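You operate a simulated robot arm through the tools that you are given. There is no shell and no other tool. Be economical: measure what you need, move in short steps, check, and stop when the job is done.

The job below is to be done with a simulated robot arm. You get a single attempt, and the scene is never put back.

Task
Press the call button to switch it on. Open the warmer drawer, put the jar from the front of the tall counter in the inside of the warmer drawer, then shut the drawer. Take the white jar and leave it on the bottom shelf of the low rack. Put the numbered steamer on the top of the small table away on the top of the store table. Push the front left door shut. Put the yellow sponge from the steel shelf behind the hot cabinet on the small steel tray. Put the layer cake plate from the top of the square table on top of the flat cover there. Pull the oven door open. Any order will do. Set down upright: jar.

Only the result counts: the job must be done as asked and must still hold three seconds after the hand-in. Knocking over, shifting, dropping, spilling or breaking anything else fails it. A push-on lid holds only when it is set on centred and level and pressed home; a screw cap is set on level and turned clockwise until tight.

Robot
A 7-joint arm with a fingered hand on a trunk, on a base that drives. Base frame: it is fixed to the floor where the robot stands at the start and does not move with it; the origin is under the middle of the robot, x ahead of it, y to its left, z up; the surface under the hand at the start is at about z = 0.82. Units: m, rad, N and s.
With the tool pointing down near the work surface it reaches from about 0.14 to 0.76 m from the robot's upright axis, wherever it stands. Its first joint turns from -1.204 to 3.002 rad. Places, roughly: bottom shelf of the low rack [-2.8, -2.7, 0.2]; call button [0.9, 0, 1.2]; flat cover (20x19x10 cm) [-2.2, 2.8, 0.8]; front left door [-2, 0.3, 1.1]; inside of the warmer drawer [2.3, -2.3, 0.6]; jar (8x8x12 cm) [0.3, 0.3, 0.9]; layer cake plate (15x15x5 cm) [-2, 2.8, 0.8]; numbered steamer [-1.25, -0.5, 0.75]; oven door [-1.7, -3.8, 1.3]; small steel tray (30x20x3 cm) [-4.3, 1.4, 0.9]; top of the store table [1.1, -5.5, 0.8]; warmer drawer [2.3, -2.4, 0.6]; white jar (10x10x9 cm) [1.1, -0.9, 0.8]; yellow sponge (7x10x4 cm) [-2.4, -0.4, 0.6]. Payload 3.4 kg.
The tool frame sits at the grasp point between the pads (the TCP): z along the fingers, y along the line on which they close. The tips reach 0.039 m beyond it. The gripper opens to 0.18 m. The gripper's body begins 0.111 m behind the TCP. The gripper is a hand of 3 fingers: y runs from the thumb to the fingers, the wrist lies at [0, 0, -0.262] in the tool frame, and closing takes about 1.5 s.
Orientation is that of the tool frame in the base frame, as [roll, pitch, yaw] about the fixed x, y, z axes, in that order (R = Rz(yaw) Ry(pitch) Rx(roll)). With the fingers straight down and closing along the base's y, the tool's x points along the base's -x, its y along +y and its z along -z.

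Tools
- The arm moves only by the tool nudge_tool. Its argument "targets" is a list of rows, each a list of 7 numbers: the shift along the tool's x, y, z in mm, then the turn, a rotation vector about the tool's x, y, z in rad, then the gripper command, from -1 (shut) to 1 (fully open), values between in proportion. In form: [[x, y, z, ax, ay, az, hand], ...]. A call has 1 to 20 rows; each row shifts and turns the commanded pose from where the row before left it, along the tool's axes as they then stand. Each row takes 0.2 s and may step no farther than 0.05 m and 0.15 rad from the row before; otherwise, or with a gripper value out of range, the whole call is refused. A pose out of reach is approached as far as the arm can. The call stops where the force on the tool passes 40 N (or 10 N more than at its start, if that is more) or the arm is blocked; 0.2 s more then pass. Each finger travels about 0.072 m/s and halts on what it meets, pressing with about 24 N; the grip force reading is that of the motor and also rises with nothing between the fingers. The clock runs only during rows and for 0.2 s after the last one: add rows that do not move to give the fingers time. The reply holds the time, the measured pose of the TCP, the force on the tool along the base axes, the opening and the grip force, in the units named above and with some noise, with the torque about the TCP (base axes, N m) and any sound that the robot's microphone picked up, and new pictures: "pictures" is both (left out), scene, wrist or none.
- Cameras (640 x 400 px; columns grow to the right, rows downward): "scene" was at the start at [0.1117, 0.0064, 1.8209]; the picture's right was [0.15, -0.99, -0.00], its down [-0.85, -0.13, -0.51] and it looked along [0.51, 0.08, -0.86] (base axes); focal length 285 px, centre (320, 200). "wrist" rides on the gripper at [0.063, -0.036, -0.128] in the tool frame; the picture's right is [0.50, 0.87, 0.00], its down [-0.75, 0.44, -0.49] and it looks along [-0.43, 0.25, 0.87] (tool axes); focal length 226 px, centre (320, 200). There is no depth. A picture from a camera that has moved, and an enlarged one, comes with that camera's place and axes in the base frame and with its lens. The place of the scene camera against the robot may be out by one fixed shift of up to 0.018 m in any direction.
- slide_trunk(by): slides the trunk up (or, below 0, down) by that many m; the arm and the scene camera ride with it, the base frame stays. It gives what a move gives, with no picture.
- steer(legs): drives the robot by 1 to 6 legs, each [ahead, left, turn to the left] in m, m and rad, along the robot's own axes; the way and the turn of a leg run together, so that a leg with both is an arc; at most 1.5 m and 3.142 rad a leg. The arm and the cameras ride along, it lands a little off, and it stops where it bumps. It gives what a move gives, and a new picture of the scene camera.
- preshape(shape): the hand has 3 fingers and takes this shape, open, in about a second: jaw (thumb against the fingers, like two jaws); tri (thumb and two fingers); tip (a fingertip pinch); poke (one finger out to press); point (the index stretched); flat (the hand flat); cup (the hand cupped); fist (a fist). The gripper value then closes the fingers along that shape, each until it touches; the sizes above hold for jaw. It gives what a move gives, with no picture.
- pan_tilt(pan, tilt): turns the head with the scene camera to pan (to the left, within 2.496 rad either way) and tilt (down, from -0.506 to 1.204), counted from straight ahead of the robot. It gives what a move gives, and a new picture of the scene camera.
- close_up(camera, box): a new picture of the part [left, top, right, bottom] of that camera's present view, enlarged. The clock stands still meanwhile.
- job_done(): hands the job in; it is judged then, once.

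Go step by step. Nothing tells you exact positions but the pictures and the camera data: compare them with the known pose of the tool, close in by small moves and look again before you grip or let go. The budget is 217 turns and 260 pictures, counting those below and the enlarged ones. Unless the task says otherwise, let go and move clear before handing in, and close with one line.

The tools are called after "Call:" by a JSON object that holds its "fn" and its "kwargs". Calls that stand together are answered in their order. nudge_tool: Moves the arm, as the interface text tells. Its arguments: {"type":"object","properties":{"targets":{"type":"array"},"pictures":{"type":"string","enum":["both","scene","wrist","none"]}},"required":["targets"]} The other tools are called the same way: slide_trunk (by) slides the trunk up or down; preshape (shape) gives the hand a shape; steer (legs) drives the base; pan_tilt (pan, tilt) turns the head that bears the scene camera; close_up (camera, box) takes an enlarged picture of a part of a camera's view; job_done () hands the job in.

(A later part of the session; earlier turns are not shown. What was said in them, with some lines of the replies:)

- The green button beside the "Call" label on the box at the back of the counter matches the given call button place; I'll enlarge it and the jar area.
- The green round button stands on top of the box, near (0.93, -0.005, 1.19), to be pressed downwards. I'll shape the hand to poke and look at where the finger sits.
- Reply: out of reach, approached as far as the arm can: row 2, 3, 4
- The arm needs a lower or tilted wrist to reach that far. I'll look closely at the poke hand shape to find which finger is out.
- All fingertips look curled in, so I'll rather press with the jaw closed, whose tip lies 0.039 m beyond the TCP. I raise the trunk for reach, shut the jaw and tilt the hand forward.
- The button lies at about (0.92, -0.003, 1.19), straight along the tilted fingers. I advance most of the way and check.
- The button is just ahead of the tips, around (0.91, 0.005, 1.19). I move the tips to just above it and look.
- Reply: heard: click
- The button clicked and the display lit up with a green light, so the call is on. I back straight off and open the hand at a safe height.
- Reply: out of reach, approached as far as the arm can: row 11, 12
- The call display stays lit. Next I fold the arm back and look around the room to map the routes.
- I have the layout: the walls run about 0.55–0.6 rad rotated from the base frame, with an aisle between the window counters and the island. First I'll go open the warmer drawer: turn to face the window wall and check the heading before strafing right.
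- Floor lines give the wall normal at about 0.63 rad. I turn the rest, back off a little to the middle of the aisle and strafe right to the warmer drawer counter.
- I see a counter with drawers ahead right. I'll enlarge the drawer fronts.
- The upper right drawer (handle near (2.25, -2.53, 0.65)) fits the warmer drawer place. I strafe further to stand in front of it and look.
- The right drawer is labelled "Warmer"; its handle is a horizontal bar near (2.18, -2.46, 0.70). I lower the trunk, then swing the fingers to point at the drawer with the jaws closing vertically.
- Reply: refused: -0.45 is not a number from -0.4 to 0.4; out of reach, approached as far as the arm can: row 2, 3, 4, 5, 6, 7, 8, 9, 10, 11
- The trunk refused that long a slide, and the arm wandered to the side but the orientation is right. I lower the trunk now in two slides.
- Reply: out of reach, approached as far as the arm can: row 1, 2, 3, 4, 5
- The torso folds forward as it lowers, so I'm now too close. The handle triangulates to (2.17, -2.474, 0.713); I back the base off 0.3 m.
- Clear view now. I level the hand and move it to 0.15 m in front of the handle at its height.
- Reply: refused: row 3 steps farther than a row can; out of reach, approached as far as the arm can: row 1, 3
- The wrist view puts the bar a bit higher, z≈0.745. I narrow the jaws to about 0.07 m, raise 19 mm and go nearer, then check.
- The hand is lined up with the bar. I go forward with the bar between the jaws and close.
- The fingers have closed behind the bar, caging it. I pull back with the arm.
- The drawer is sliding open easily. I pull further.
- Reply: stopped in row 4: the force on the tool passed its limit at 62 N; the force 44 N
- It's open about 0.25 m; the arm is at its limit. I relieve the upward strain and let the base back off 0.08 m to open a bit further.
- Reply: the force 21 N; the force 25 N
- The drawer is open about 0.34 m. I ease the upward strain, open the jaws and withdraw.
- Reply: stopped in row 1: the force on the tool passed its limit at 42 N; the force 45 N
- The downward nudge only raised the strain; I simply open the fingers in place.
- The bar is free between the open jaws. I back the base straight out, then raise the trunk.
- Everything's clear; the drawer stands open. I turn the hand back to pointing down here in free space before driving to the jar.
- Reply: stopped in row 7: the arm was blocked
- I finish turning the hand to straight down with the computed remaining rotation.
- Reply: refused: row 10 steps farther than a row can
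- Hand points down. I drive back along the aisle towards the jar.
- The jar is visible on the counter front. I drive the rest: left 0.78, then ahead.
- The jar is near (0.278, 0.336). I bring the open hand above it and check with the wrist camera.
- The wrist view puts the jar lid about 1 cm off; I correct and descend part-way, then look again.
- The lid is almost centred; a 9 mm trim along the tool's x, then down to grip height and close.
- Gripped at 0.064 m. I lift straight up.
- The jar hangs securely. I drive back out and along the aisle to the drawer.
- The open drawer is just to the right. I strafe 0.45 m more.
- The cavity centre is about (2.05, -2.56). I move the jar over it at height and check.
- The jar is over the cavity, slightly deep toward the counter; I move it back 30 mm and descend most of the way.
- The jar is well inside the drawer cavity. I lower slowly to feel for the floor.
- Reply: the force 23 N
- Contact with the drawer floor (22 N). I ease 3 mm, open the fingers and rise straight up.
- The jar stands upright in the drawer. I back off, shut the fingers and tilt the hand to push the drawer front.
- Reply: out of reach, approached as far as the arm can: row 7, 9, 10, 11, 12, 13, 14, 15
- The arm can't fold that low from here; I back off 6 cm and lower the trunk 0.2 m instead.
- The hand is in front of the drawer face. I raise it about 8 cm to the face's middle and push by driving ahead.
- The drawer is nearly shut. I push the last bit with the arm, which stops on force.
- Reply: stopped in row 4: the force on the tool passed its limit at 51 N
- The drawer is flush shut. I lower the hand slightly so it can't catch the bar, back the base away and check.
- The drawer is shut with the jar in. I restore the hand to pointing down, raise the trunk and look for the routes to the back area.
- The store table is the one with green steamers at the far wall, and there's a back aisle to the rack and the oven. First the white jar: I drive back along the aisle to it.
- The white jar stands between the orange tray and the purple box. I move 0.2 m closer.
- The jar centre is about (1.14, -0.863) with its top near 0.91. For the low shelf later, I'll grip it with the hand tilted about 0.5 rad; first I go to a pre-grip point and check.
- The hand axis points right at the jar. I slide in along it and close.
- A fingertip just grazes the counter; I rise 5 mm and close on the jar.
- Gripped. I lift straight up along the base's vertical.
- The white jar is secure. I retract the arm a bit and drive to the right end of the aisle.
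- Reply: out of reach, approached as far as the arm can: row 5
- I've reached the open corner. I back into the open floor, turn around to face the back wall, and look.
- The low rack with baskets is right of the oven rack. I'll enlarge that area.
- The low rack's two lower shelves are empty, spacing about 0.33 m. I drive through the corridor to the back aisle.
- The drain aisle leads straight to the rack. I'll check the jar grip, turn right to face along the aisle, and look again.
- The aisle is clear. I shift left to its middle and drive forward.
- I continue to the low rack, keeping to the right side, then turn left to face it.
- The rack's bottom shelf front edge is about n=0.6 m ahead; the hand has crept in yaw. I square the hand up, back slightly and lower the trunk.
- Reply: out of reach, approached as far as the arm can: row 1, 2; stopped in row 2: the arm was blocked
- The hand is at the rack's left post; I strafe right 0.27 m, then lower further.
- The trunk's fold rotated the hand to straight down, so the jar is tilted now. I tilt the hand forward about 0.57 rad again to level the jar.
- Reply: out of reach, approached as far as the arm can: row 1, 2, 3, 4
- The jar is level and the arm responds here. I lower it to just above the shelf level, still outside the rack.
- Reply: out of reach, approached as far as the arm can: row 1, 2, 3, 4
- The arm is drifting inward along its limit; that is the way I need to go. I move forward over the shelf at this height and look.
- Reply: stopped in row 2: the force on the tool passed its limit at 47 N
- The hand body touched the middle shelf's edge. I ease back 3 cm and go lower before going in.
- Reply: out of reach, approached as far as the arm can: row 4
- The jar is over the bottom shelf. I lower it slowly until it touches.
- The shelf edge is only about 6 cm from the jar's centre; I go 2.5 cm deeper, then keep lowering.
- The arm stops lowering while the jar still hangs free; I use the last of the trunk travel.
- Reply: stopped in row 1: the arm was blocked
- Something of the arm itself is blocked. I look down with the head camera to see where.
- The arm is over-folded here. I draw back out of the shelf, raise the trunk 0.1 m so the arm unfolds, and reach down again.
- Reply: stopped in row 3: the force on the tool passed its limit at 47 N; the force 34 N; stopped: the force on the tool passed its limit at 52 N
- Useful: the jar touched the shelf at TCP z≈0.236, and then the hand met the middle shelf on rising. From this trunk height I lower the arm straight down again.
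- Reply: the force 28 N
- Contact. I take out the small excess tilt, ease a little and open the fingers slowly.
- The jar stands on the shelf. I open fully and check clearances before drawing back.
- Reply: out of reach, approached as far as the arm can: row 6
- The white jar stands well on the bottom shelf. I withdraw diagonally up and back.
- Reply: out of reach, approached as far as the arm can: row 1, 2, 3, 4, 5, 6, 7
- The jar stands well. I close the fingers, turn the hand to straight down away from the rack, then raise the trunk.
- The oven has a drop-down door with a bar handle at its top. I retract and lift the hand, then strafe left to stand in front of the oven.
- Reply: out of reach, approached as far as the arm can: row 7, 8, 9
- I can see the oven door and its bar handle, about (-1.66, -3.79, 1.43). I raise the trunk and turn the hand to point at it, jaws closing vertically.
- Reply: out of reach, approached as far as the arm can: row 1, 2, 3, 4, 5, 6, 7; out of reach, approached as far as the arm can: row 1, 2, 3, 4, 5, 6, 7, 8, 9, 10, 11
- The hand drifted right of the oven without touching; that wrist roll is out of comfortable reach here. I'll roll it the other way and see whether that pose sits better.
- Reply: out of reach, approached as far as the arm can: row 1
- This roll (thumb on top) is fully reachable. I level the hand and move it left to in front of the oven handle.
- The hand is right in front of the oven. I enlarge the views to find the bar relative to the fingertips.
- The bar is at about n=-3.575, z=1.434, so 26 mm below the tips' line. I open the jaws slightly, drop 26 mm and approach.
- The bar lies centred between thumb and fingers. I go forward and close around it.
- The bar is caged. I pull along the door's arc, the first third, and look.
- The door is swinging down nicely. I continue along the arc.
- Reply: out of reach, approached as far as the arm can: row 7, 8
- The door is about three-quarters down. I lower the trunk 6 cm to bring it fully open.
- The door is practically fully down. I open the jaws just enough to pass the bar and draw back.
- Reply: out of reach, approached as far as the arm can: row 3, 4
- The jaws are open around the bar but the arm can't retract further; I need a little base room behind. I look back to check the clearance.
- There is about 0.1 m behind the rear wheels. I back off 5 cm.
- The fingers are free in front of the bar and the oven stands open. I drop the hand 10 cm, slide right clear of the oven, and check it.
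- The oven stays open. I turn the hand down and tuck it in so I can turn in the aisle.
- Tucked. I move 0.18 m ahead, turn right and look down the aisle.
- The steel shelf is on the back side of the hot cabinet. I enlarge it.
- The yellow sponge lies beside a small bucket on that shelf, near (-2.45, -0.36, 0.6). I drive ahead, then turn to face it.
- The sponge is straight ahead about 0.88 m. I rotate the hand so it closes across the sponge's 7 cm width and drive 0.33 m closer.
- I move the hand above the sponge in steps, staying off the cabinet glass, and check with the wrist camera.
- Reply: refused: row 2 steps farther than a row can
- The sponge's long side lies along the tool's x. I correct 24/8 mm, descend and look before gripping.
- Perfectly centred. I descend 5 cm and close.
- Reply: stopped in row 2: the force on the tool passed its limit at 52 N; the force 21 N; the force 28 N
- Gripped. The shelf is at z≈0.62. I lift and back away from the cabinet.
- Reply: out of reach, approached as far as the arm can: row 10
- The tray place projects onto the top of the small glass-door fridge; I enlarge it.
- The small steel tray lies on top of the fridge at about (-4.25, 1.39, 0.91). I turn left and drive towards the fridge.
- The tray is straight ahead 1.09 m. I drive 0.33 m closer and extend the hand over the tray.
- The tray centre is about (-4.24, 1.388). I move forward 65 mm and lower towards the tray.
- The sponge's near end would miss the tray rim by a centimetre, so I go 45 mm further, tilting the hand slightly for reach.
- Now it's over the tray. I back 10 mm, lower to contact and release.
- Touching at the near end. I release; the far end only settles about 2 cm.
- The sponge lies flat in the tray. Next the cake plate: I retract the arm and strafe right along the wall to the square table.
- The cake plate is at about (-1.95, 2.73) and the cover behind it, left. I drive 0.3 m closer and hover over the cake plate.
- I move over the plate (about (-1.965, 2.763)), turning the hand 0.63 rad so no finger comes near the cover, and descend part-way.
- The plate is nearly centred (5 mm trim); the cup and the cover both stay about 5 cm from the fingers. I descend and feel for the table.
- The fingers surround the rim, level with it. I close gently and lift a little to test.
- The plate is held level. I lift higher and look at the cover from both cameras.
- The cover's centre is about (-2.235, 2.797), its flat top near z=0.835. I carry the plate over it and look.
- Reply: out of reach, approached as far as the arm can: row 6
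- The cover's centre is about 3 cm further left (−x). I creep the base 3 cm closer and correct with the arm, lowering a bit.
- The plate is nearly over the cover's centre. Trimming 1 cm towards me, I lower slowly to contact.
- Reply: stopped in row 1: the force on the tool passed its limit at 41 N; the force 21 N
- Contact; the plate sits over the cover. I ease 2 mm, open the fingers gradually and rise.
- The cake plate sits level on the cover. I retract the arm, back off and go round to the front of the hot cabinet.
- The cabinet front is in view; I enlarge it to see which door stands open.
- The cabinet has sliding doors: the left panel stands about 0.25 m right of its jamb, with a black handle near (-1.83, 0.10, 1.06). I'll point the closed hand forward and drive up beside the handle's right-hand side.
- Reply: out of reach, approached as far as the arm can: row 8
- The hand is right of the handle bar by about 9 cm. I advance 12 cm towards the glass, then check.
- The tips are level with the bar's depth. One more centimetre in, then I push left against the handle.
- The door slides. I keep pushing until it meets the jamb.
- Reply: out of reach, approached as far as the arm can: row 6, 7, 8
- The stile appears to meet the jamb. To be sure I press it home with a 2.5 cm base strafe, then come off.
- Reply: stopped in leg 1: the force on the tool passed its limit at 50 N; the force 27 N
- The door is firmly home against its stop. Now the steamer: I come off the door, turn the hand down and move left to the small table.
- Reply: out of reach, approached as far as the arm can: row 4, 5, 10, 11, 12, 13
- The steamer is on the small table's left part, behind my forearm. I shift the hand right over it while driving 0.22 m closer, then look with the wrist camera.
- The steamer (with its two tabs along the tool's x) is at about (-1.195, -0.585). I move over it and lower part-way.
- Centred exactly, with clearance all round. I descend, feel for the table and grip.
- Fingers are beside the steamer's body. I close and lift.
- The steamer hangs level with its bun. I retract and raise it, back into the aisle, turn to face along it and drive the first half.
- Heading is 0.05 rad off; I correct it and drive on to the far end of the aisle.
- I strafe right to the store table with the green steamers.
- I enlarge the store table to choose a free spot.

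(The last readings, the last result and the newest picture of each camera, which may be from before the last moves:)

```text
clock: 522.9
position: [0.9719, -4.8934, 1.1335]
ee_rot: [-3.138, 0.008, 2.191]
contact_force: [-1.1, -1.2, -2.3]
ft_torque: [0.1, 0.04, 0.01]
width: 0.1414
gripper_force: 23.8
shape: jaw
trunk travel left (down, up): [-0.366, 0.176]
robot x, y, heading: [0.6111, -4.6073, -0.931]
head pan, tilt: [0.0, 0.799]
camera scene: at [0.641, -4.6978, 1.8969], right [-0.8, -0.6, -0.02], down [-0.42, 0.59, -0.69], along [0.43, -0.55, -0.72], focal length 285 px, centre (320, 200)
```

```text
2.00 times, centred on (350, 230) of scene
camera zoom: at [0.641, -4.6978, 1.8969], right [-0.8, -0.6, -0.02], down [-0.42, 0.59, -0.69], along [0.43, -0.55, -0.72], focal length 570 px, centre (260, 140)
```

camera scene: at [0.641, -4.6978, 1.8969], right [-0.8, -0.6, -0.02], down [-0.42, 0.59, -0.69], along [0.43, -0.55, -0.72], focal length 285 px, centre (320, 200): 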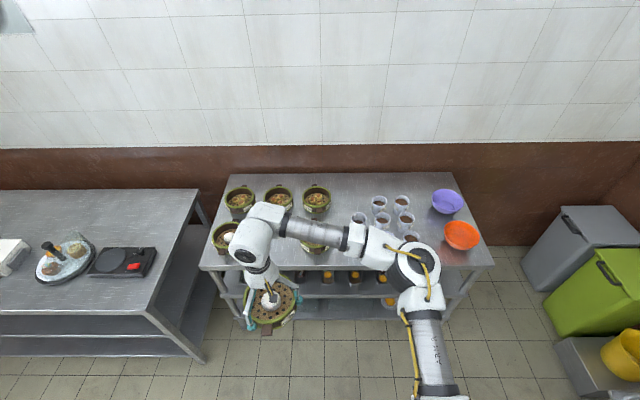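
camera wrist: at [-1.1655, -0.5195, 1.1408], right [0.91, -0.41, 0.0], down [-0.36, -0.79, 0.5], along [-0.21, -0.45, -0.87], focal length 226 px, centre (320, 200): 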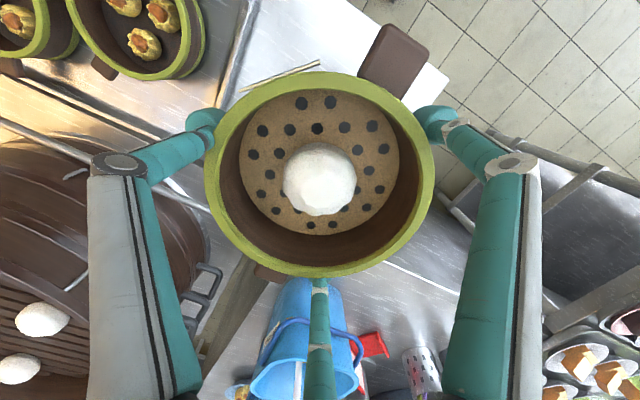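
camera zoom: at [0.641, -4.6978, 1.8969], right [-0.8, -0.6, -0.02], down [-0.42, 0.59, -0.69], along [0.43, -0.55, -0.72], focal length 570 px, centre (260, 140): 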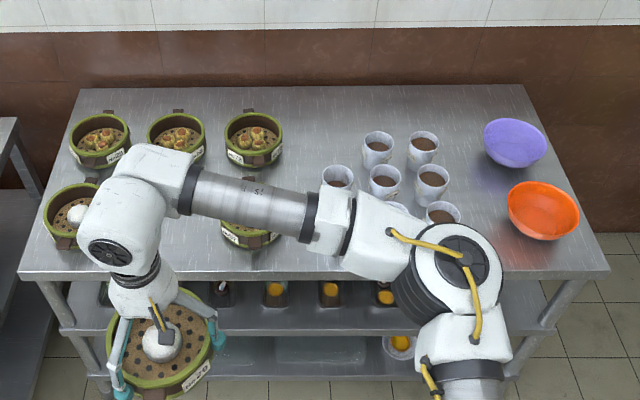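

The front row has an empty middle slot between two steamers, centred near (1.293, -5.164). I drive 0.2 m closer and bring the steamer over the slot.

Call:
{"fn": "steer", "kwargs": {"legs": [[0.2, 0, 0]]}}

Call:
{"fn": "nudge_tool", "kwargs": {"targets": [[-35, 17, 0, 0, 0, 0, -1], [-35, 17, 0, 0, 0, 0, -1], [-35, 17, 0, 0, 0, 0, -1], [-35, 17, 0, 0, 0, 0, -1], [-35, 16, 0, 0, 0, 0, -1], [-33, 16, 0, 0, 0, 0, -1], [0, 0, 35, 0, 0, 0, -1], [0, 0, 35, 0, 0, 0, -1]], "pictures": "wrist"}}

Call:
{"fn": "close_up", "kwargs": {"camera": "scene", "box": [170, 170, 410, 330]}}

```text
clock: 524.5
position: [1.0956, -5.0539, 1.1325]
ee_rot: [-3.134, 0.011, 2.189]
contact_force: [-0.2, -0.5, -1.6]
ft_torque: [0.1, 0.04, 0.03]
width: 0.1411
gripper_force: 23.9
shape: jaw
trunk travel left (down, up): [-0.366, 0.176]
robot x, y, heading: [0.7343, -4.7744, -0.931]
head pan, tilt: [0.0, 0.799]
camera scene: at [0.7595, -4.865, 1.8969], right [-0.8, -0.6, -0.02], down [-0.42, 0.59, -0.69], along [0.43, -0.55, -0.72], focal length 285 px, centre (320, 200)
```

scene: 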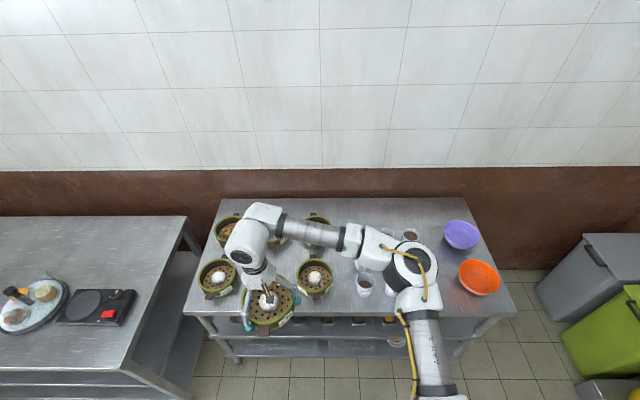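

```text
clock: 526.3
position: [1.2783, -5.1301, 1.0605]
ee_rot: [-3.108, 0.014, 2.191]
contact_force: [0.3, 0.1, -2.5]
ft_torque: [-0.03, 0.01, -0.01]
width: 0.141
gripper_force: 24.3
shape: jaw
out of reach, approached as far as the arm can: row 5, 6
trunk travel left (down, up): [-0.366, 0.176]
robot x, y, heading: [0.7322, -4.7724, -0.931]
head pan, tilt: [0.0, 0.799]
camera wrist: at [1.2159, -5.0955, 1.1879], right [0.41, 0.91, -0.04], down [0.8, -0.35, 0.49], along [0.43, -0.23, -0.87], focal length 226 px, centre (320, 200)
```

wrist: 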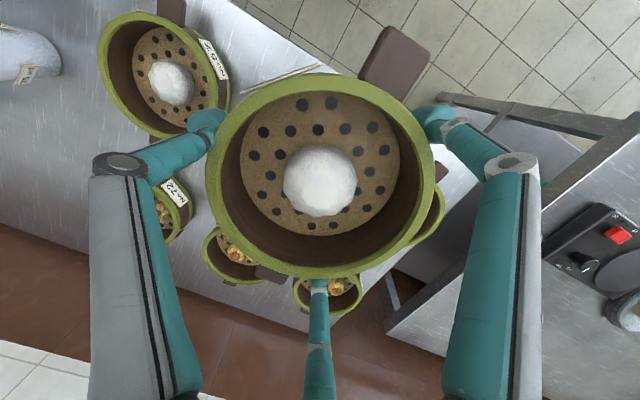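

```text
2.50 times, centred on (290, 250) of scene
camera zoom: at [0.7823, -4.8488, 1.8973], right [-0.8, -0.6, -0.01], down [-0.43, 0.58, -0.69], along [0.42, -0.55, -0.72], focal length 712 px, centre (395, 75)
```

zoom: 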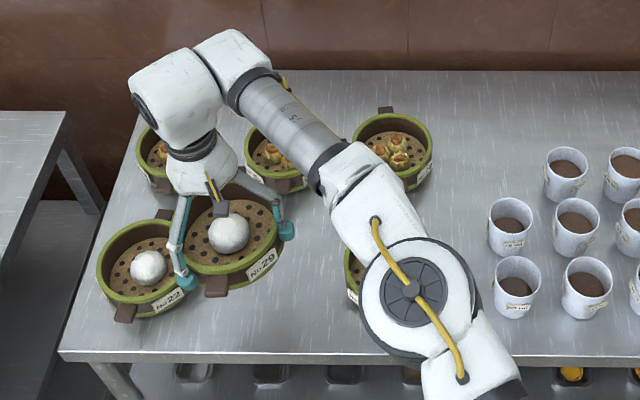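

The left neighbour is close, so I'll turn the hand 1.4 rad to put the fingers fore-and-aft (tabs sideways), and creep the base 6 cm forward to centre in the slot.

Call:
{"fn": "nudge_tool", "kwargs": {"targets": [[0, -16, -20, 0, 0, 0, -1], [0, 0, 0, 0, 0, -0.14, -1], [0, 0, 0, 0, 0, -0.14, -1], [0, 0, 0, 0, 0, -0.14, -1], [0, 0, 0, 0, 0, -0.14, -1], [0, 0, 0, 0, 0, -0.14, -1], [0, 0, 0, 0, 0, -0.14, -1], [0, 0, 0, 0, 0, -0.14, -1], [0, 0, 0, 0, 0, -0.14, -1], [0, 0, 0, 0, 0, -0.14, -1], [0, 0, 0, 0, 0, -0.14, -1], [0, 0, 0, 0, 0, 0, -1]], "pictures": "none"}}

Call:
{"fn": "steer", "kwargs": {"legs": [[0.06, 0, 0]]}}

```text
clock: 528.9
position: [1.2781, -5.1281, 1.0798]
ee_rot: [-3.122, -0.041, -2.69]
contact_force: [0.5, 1.3, -2.1]
ft_torque: [-0.13, 0.05, 0.04]
width: 0.141
gripper_force: 24.2
shape: jaw
trunk travel left (down, up): [-0.366, 0.176]
robot x, y, heading: [0.7334, -4.7717, -0.931]
head pan, tilt: [0.0, 0.799]
```

```text
clock: 529.9
position: [1.3179, -5.1768, 1.0765]
ee_rot: [-3.122, -0.044, -2.694]
contact_force: [0.4, -0.3, -2.5]
ft_torque: [-0.07, 0.07, -0.03]
width: 0.1412
gripper_force: 24.0
shape: jaw
trunk travel left (down, up): [-0.366, 0.176]
robot x, y, heading: [0.7672, -4.816, -0.927]
head pan, tilt: [0.0, 0.799]
camera scene: at [0.8549, -4.8675, 1.8972], right [-0.8, -0.6, 0.02], down [-0.44, 0.57, -0.69], along [0.41, -0.56, -0.72], focal length 285 px, centre (320, 200)
```

scene: 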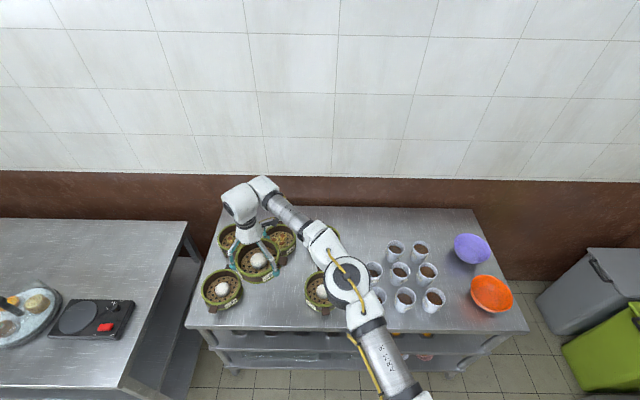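

I'm practically over the slot's centre (1.30, -5.18). I level the hand, trim 1.4 cm and lower to just above, then look.

Call:
{"fn": "nudge_tool", "kwargs": {"targets": [[7, 3, 0, -0.02, -0.044, 0, -1], [6, 3, 20, 0, 0, 0, -1], [0, 0, 35, 0, 0, 0, -1], [0, 0, 35, 0, 0, 0, -1], [0, 0, 20, 0, 0, 0, -1]], "pictures": "wrist"}}

Call:
{"fn": "close_up", "kwargs": {"camera": "scene", "box": [180, 210, 380, 335]}}

```text
clock: 531.1
position: [1.2786, -5.1945, 0.9765]
ee_rot: [3.14, 0.025, -2.697]
contact_force: [0.1, -1.0, -2.3]
ft_torque: [0.05, -0.02, -0.02]
width: 0.1413
gripper_force: 24.1
shape: jaw
trunk travel left (down, up): [-0.366, 0.176]
robot x, y, heading: [0.7663, -4.8192, -0.928]
head pan, tilt: [0.0, 0.799]
camera wrist: at [1.235, -5.2552, 1.1008], right [-0.82, 0.57, -0.01], down [0.48, 0.71, 0.51], along [0.3, 0.42, -0.86], focal length 226 px, centre (320, 200)
```

wrist: 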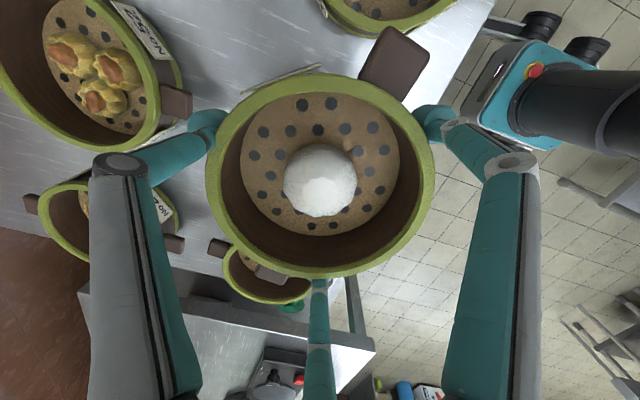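

```text
3.20 times, centred on (280, 272) of scene
camera zoom: at [0.8135, -4.8986, 1.8973], right [-0.8, -0.6, -0.01], down [-0.42, 0.58, -0.69], along [0.42, -0.55, -0.72], focal length 912 px, centre (448, -32)
```

zoom: 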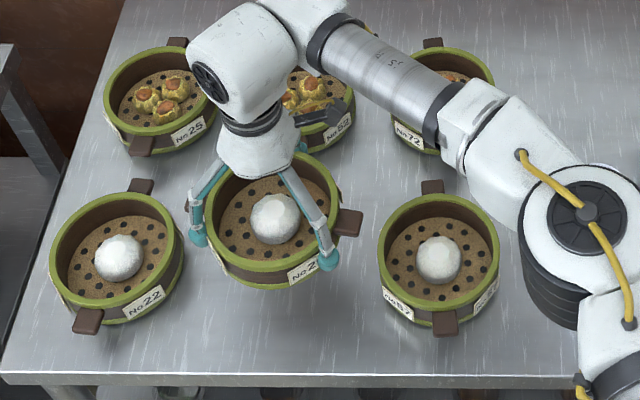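

The steamer hangs exactly between No 22 and its right neighbour. I lower straight down and feel for the table.

Call:
{"fn": "nudge_tool", "kwargs": {"targets": [[0, 0, 25, 0, 0.025, 0, -1], [0, 0, 25, 0, 0, 0, -1], [0, 0, 20, 0, 0, 0, -1]], "pictures": "none"}}

Call:
{"fn": "nudge_tool", "kwargs": {"targets": [[0, 0, 8, 0, 0, 0, -1], [0, 0, 8, 0, 0, 0, -1]], "pictures": "none"}}

Call:
{"fn": "nudge_tool", "kwargs": {"targets": [[0, 0, 5, 0, 0, 0, -1], [0, 0, 5, 0, 0, 0, -1]], "pictures": "none"}}

```text
clock: 531.9
position: [1.2826, -5.191, 0.9063]
ee_rot: [3.139, -0.001, -2.698]
contact_force: [-0.9, -0.5, -2.0]
ft_torque: [0.1, 0.04, -0.01]
width: 0.141
gripper_force: 23.6
shape: jaw
trunk travel left (down, up): [-0.366, 0.176]
robot x, y, heading: [0.7674, -4.8232, -0.929]
head pan, tilt: [0.0, 0.799]
```

```text
clock: 532.5
position: [1.2956, -5.1782, 0.8858]
ee_rot: [-3.141, -0.015, -2.693]
contact_force: [-0.7, 0.9, -0.9]
ft_torque: [-0.09, 0.01, 0.0]
width: 0.1412
gripper_force: 24.0
shape: jaw
trunk travel left (down, up): [-0.366, 0.176]
robot x, y, heading: [0.7681, -4.8146, -0.929]
head pan, tilt: [0.0, 0.799]
```

```text
clock: 533.1
position: [1.2963, -5.1778, 0.8763]
ee_rot: [-3.14, -0.014, -2.691]
contact_force: [0.1, 0.7, -2.2]
ft_torque: [-0.05, 0.01, -0.04]
width: 0.1407
gripper_force: 23.8
shape: jaw
trunk travel left (down, up): [-0.366, 0.176]
robot x, y, heading: [0.7684, -4.8178, -0.927]
head pan, tilt: [0.0, 0.799]
```

Call:
{"fn": "close_up", "kwargs": {"camera": "scene", "box": [180, 210, 380, 335]}}

```text
3.20 times, centred on (280, 272) of scene
camera zoom: at [0.8352, -4.8811, 1.8974], right [-0.8, -0.6, 0.0], down [-0.43, 0.58, -0.69], along [0.41, -0.56, -0.72], focal length 912 px, centre (448, -32)
```

zoom: 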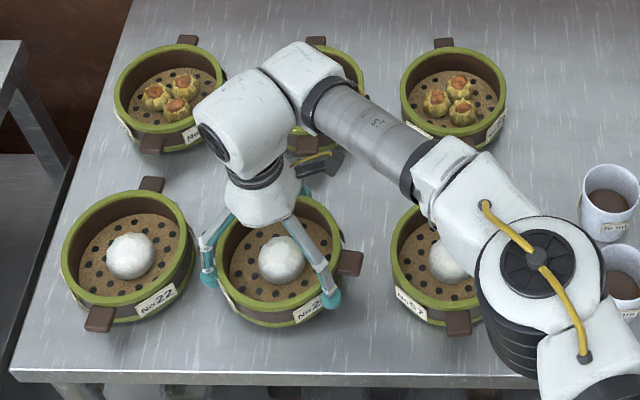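

Aligned in the row; I trim 1 cm to the right and finish lowering.

Call:
{"fn": "nudge_tool", "kwargs": {"targets": [[6, 0, 0, 0, 0, 0, -1], [5, 0, 4, 0, 0, 0, -1], [0, 0, 5, 0, 0, 0, -1]], "pictures": "none"}}

Call:
{"fn": "nudge_tool", "kwargs": {"targets": [[0, 0, 4, 0, 0, 0, -1], [0, 0, 4, 0, 0, 0, -1]], "pictures": "none"}}

Call:
{"fn": "nudge_tool", "kwargs": {"targets": [[0, 0, 4, 0, 0, 0, -1], [0, 0, 3, 0, 0, 0, -1]], "pictures": "none"}}

```text
clock: 533.9
position: [1.2839, -5.1844, 0.8686]
ee_rot: [-3.139, -0.011, -2.693]
contact_force: [0.1, 0.4, -1.8]
ft_torque: [-0.06, -0.01, 0.01]
width: 0.141
gripper_force: 23.7
shape: jaw
trunk travel left (down, up): [-0.366, 0.176]
robot x, y, heading: [0.7707, -4.8174, -0.927]
head pan, tilt: [0.0, 0.799]
```

```text
clock: 534.5
position: [1.2753, -5.1889, 0.8624]
ee_rot: [-3.141, -0.001, -2.693]
contact_force: [3.9, 2.5, 13.0]
ft_torque: [0.36, -0.3, -0.03]
width: 0.1402
gripper_force: 24.5
shape: jaw
trunk travel left (down, up): [-0.366, 0.176]
robot x, y, heading: [0.7674, -4.817, -0.929]
head pan, tilt: [0.0, 0.799]
```

```text
clock: 535.0
position: [1.2812, -5.1893, 0.8616]
ee_rot: [-3.138, -0.003, -2.698]
contact_force: [-6.7, 2.0, 27.2]
ft_torque: [0.27, -0.03, -0.17]
width: 0.138
gripper_force: 23.4
shape: jaw
trunk travel left (down, up): [-0.366, 0.176]
robot x, y, heading: [0.7673, -4.8172, -0.928]
head pan, tilt: [0.0, 0.799]
stopped in row 2: the force on the tool passed its limit at 43 N (the readings are from after the stop); the commanded pose is now the measured one
```

Firm contact with the table. I ease up 2 mm, open a little and rise straight up.

Call:
{"fn": "nudge_tool", "kwargs": {"targets": [[0, 0, -2, 0, 0, 0, -1], [0, 0, 0, 0, 0, 0, 0.75], [0, 0, 0, 0, 0, 0, 0.8], [0, 0, 0, 0, 0, 0, 0.85], [0, 0, 0, 0, 0, 0, 0.85]], "pictures": "wrist"}}

```text
clock: 536.2
position: [1.2815, -5.1901, 0.8589]
ee_rot: [-3.139, -0.008, -2.696]
contact_force: [0.1, -0.4, 0.7]
ft_torque: [-0.01, -0.04, -0.02]
width: 0.1663
gripper_force: 0.1
shape: jaw
trunk travel left (down, up): [-0.366, 0.176]
robot x, y, heading: [0.7699, -4.817, -0.932]
head pan, tilt: [0.0, 0.799]
camera wrist: at [1.2406, -5.2489, 0.9864], right [-0.82, 0.57, 0.0], down [0.5, 0.72, 0.48], along [0.27, 0.4, -0.87], focal length 226 px, centre (320, 200)
```

wrist: 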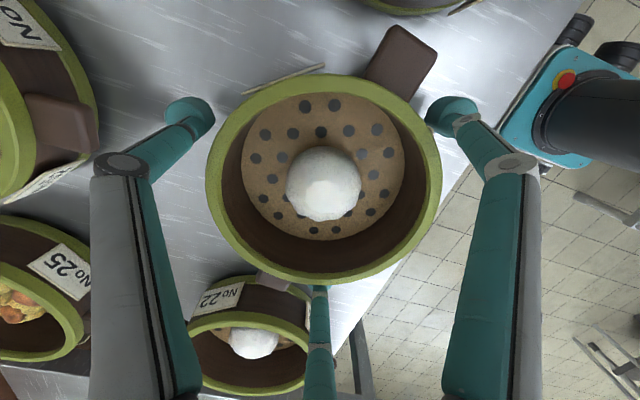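

The steamer stands free. I centre the open hand by 4 mm and rise straight up.

Call:
{"fn": "nudge_tool", "kwargs": {"targets": [[0, 4, 0, 0, 0, 0, 0.9], [0, 0, -8, 0, 0, 0, 0.9], [0, 0, -20, 0, 0, 0, 0.9], [0, 0, -35, 0, 0, 0, 0.9], [0, 0, -40, 0, 0, 0, 0.9], [0, 0, -40, 0, 0, 0, 0.9], [0, 0, -40, 0, 0, 0, 0.9], [0, 0, -40, 0, 0, 0, 0.9]], "pictures": "wrist"}}

```text
clock: 538.0
position: [1.2793, -5.1845, 1.0837]
ee_rot: [-3.135, -0.009, -2.697]
contact_force: [-0.6, 0.5, 0.4]
ft_torque: [0.01, 0.01, 0.01]
width: 0.1709
gripper_force: 0.0
shape: jaw
trunk travel left (down, up): [-0.366, 0.176]
robot x, y, heading: [0.7706, -4.817, -0.934]
head pan, tilt: [0.0, 0.799]
camera wrist: at [1.2384, -5.2423, 1.2104], right [-0.82, 0.57, 0.0], down [0.5, 0.72, 0.48], along [0.27, 0.4, -0.88], focal length 226 px, centre (320, 200)
```

wrist: 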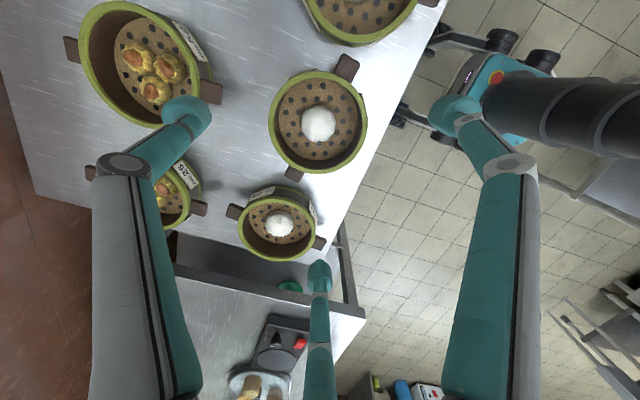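

The steamer stands in the slot, clear. I back the robot away and take one look back at the oven and rack.

Call:
{"fn": "steer", "kwargs": {"legs": [[-0.2, 0, 0]]}}

Call:
{"fn": "pan_tilt", "kwargs": {"pan": -2.45, "tilt": 0.4}}

```text
clock: 539.6
position: [1.1581, -5.0247, 1.0836]
ee_rot: [-3.135, -0.009, -2.695]
contact_force: [0.4, -0.7, 0.1]
ft_torque: [0.0, 0.01, 0.02]
width: 0.1709
gripper_force: 0.1
shape: jaw
trunk travel left (down, up): [-0.366, 0.176]
robot x, y, heading: [0.6494, -4.6582, -0.929]
head pan, tilt: [0.0, 0.799]
camera scene: at [0.711, -4.7263, 1.8975], right [-0.8, -0.6, 0.0], down [-0.43, 0.58, -0.69], along [0.42, -0.56, -0.72], focal length 285 px, centre (320, 200)
```

scene: 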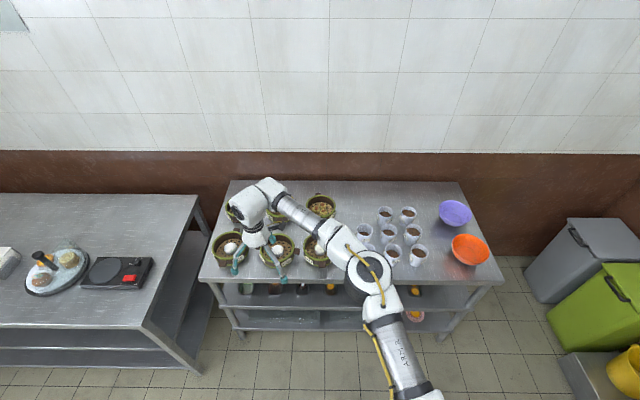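

```text
clock: 541.8
position: [1.1595, -5.0241, 1.0838]
ee_rot: [-3.135, -0.009, -2.695]
contact_force: [-0.7, -0.7, 0.7]
ft_torque: [0.01, 0.04, -0.01]
width: 0.1708
gripper_force: 0.1
shape: jaw
trunk travel left (down, up): [-0.366, 0.176]
robot x, y, heading: [0.6529, -4.6589, -0.926]
head pan, tilt: [-2.45, 0.4]
camera scene: at [0.5737, -4.6403, 1.9331], right [0.23, 0.97, 0.0], down [0.38, -0.09, -0.92], along [-0.9, 0.22, -0.39], focal length 285 px, centre (320, 200)
```

scene: 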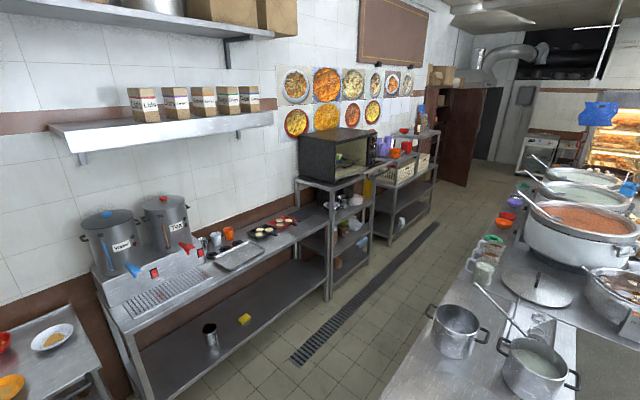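

Call:
{"fn": "close_up", "kwargs": {"camera": "scene", "box": [270, 110, 450, 240]}}

```text
3.08 times, centred on (360, 175) of scene
camera zoom: at [0.5737, -4.6403, 1.9331], right [0.23, 0.97, 0.0], down [0.38, -0.09, -0.92], along [-0.9, 0.22, -0.39], focal length 877 px, centre (197, 277)
```

zoom: 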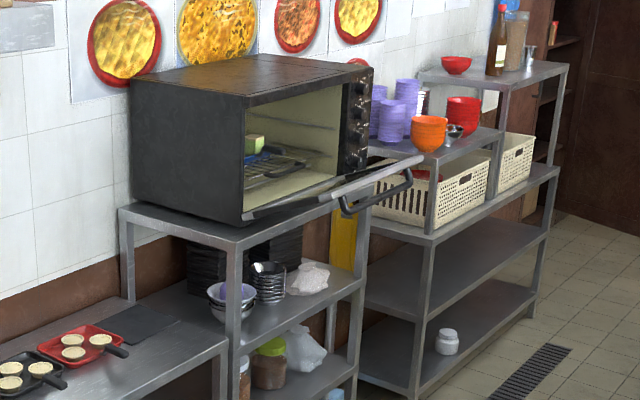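

The oven door still stands at only about 70°, so I'd like it fully down. I tuck and raise the closed hand, then go back to the rear aisle.

Call:
{"fn": "nudge_tool", "kwargs": {"targets": [[0, 20, -40, 0, 0, 0, 0], [0, 30, -35, 0, 0, 0, -1], [0, 35, -30, 0, 0, 0, -1], [0, 35, -30, 0, 0, 0, -1], [0, 35, -30, 0, 0, 0, -1], [0, 35, -30, 0, 0, 0, -1]], "pictures": "none"}}

Call:
{"fn": "slide_trunk", "kwargs": {"by": 0.17}}

Call:
{"fn": "steer", "kwargs": {"legs": [[-0.02, -0.74, 0], [0, 0, 3.126]]}}

```text
clock: 543.2
position: [1.0784, -4.8465, 1.2804]
ee_rot: [-3.131, -0.009, -2.695]
contact_force: [0.1, 0.7, 1.1]
ft_torque: [0.0, 0.02, 0.01]
width: 0.0003
gripper_force: 6.1
shape: jaw
trunk travel left (down, up): [-0.366, 0.176]
robot x, y, heading: [0.6531, -4.6589, -0.93]
head pan, tilt: [-2.45, 0.4]
```

```text
clock: 545.1
position: [1.0773, -4.8499, 1.4469]
ee_rot: [-3.135, -0.011, -2.694]
contact_force: [-0.5, -0.3, 0.2]
ft_torque: [-0.02, -0.01, -0.03]
width: 0.0
gripper_force: 23.3
shape: jaw
trunk travel left (down, up): [-0.536, 0.006]
robot x, y, heading: [0.6493, -4.6554, -0.927]
head pan, tilt: [-2.45, 0.4]
```

```text
clock: 556.4
position: [-0.3866, -4.8826, 1.4451]
ee_rot: [-3.133, -0.017, 0.393]
contact_force: [-0.3, -0.3, 0.7]
ft_torque: [0.07, -0.02, -0.01]
width: 0.0003
gripper_force: 23.9
shape: jaw
trunk travel left (down, up): [-0.536, 0.006]
robot x, y, heading: [0.0451, -5.0904, 2.161]
head pan, tilt: [-2.45, 0.4]
camera scene: at [0.1359, -5.1479, 2.1031], right [-0.29, -0.96, -0.01], down [-0.36, 0.11, -0.92], along [0.89, -0.26, -0.38], focal length 285 px, centre (320, 200)
```

scene: 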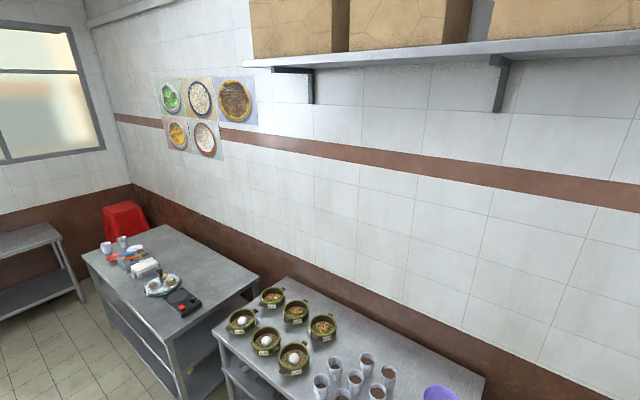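

The six steamers stand neatly. I face the head forward and drive along the rear aisle to the oven.

Call:
{"fn": "pan_tilt", "kwargs": {"pan": 0.1, "tilt": 0.8}}

Call:
{"fn": "steer", "kwargs": {"legs": [[0, 0, 0.04], [1.15, -0.02, 0], [1.14, 0, 0], [0, 0, 1.565]]}}

```text
clock: 558.7
position: [-0.3662, -4.8721, 1.4498]
ee_rot: [-3.132, 0.0, 0.392]
contact_force: [0.2, -0.1, -0.5]
ft_torque: [-0.04, 0.0, -0.03]
width: 0.0001
gripper_force: 24.2
shape: jaw
trunk travel left (down, up): [-0.536, 0.006]
robot x, y, heading: [0.045, -5.0913, 2.156]
head pan, tilt: [0.099, 0.799]
camera scene: at [0.0293, -5.0369, 2.067], right [0.77, 0.63, -0.01], down [0.45, -0.56, -0.7], along [-0.45, 0.53, -0.72], focal length 285 px, centre (320, 200)
```

scene: 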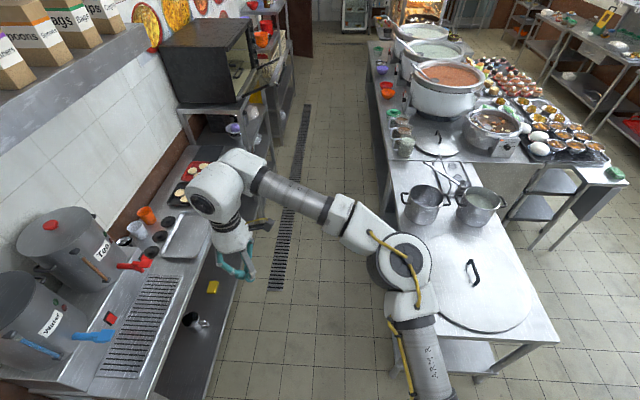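

```text
clock: 574.1
position: [-1.5008, -3.6732, 1.4487]
ee_rot: [-3.132, -0.005, 2.005]
contact_force: [0.3, -0.1, -0.9]
ft_torque: [0.02, -0.03, 0.04]
width: 0.0
gripper_force: 23.9
shape: jaw
trunk travel left (down, up): [-0.536, 0.006]
robot x, y, heading: [-1.3095, -3.2557, -2.512]
head pan, tilt: [0.099, 0.799]
camera scene: at [-1.3472, -3.2756, 2.0669], right [-0.67, 0.75, -0.01], down [0.54, 0.47, -0.7], along [-0.51, -0.47, -0.72], focal length 285 px, centre (320, 200)
```

scene: 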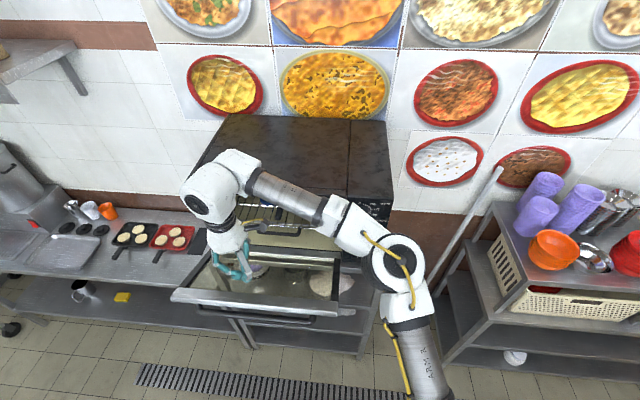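

The closed hand is right above the open door's outer part. I lower it to press the door fully down.

Call:
{"fn": "nudge_tool", "kwargs": {"targets": [[0, 0, 30, 0, 0, 0, -1], [0, 0, 30, 0, 0, 0, -1], [0, 0, 30, 0, 0, 0, -1], [0, 0, 15, 0, 0, 0, -1], [0, 0, 15, 0, 0, 0, -1], [0, 0, 12, 0, 0, 0, -1], [0, 0, 12, 0, 0, 0, -1], [0, 0, 12, 0, 0, 0, -1], [0, 0, 12, 0, 0, 0, -1], [0, 0, 12, 0, 0, 0, -1], [0, 0, 12, 0, 0, 0, -1], [0, 0, 12, 0, 0, 0, -1], [0, 0, 12, 0, 0, 0, -1]], "pictures": "none"}}

```text
clock: 576.9
position: [-1.4844, -3.6925, 1.2351]
ee_rot: [-3.121, -0.02, 2.004]
contact_force: [-8.7, 1.2, 30.3]
ft_torque: [-0.02, 0.41, -0.08]
width: 0.0
gripper_force: 24.0
shape: jaw
trunk travel left (down, up): [-0.536, 0.006]
robot x, y, heading: [-1.3043, -3.2567, -2.513]
head pan, tilt: [0.099, 0.799]
```

Call:
{"fn": "nudge_tool", "kwargs": {"targets": [[0, 0, 8, 0, 0, 0, -1], [0, 0, 6, 0, 0, 0, -1]], "pictures": "scene"}}

```text
clock: 577.5
position: [-1.5006, -3.6708, 1.2263]
ee_rot: [-3.133, 0.009, 2.005]
contact_force: [1.8, -2.7, 8.8]
ft_torque: [0.05, -0.26, -0.09]
width: 0.0
gripper_force: 23.9
shape: jaw
trunk travel left (down, up): [-0.536, 0.006]
robot x, y, heading: [-1.3041, -3.2549, -2.512]
head pan, tilt: [0.099, 0.799]
stopped in row 2: the force on the tool passed its limit at 43 N (the readings are from after the stop); the commanded pose is now the measured one
camera scene: at [-1.3435, -3.2788, 2.0668], right [-0.67, 0.75, -0.01], down [0.54, 0.47, -0.7], along [-0.52, -0.47, -0.72], focal length 285 px, centre (320, 200)
```

scene: 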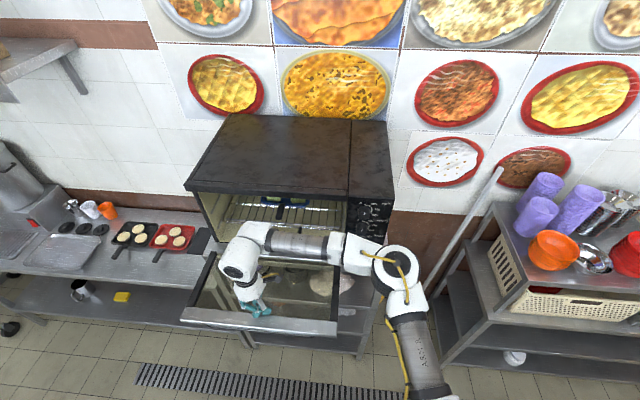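

The door is now fully down at its stop. I lift the hand clear straight up.

Call:
{"fn": "nudge_tool", "kwargs": {"targets": [[0, 0, -20, 0, 0, 0, -1], [0, 0, -35, 0, 0, 0, -1], [0, 0, -40, 0, 0, 0, -1], [0, 0, -40, 0, 0, 0, -1], [0, 0, -40, 0, 0, 0, -1], [0, 0, -30, 0, 0, 0, -1]], "pictures": "scene"}}

```text
clock: 578.9
position: [-1.4838, -3.6866, 1.4272]
ee_rot: [-3.128, -0.008, 2.005]
contact_force: [0.7, 0.8, -0.3]
ft_torque: [0.01, -0.01, 0.01]
width: 0.0
gripper_force: 23.9
shape: jaw
trunk travel left (down, up): [-0.536, 0.006]
robot x, y, heading: [-1.3013, -3.2579, -2.514]
head pan, tilt: [0.099, 0.799]
camera scene: at [-1.3245, -3.3047, 2.0669], right [-0.67, 0.75, 0.01], down [0.53, 0.48, -0.7], along [-0.52, -0.46, -0.72], focal length 285 px, centre (320, 200)
```

scene: 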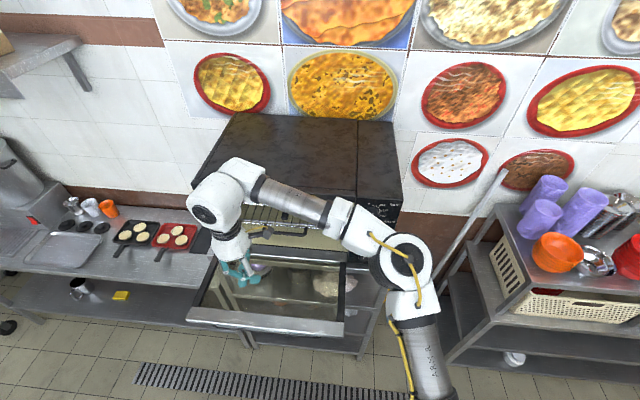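

The oven door stays fully open, the hand is clear, and every other part of the job is done, so I hand the job in.

Call:
{"fn": "job_done", "kwargs": {}}

```text
The job is handed in.
```

Everything asked for has been done, and the job is handed in; I don't have the judging result.
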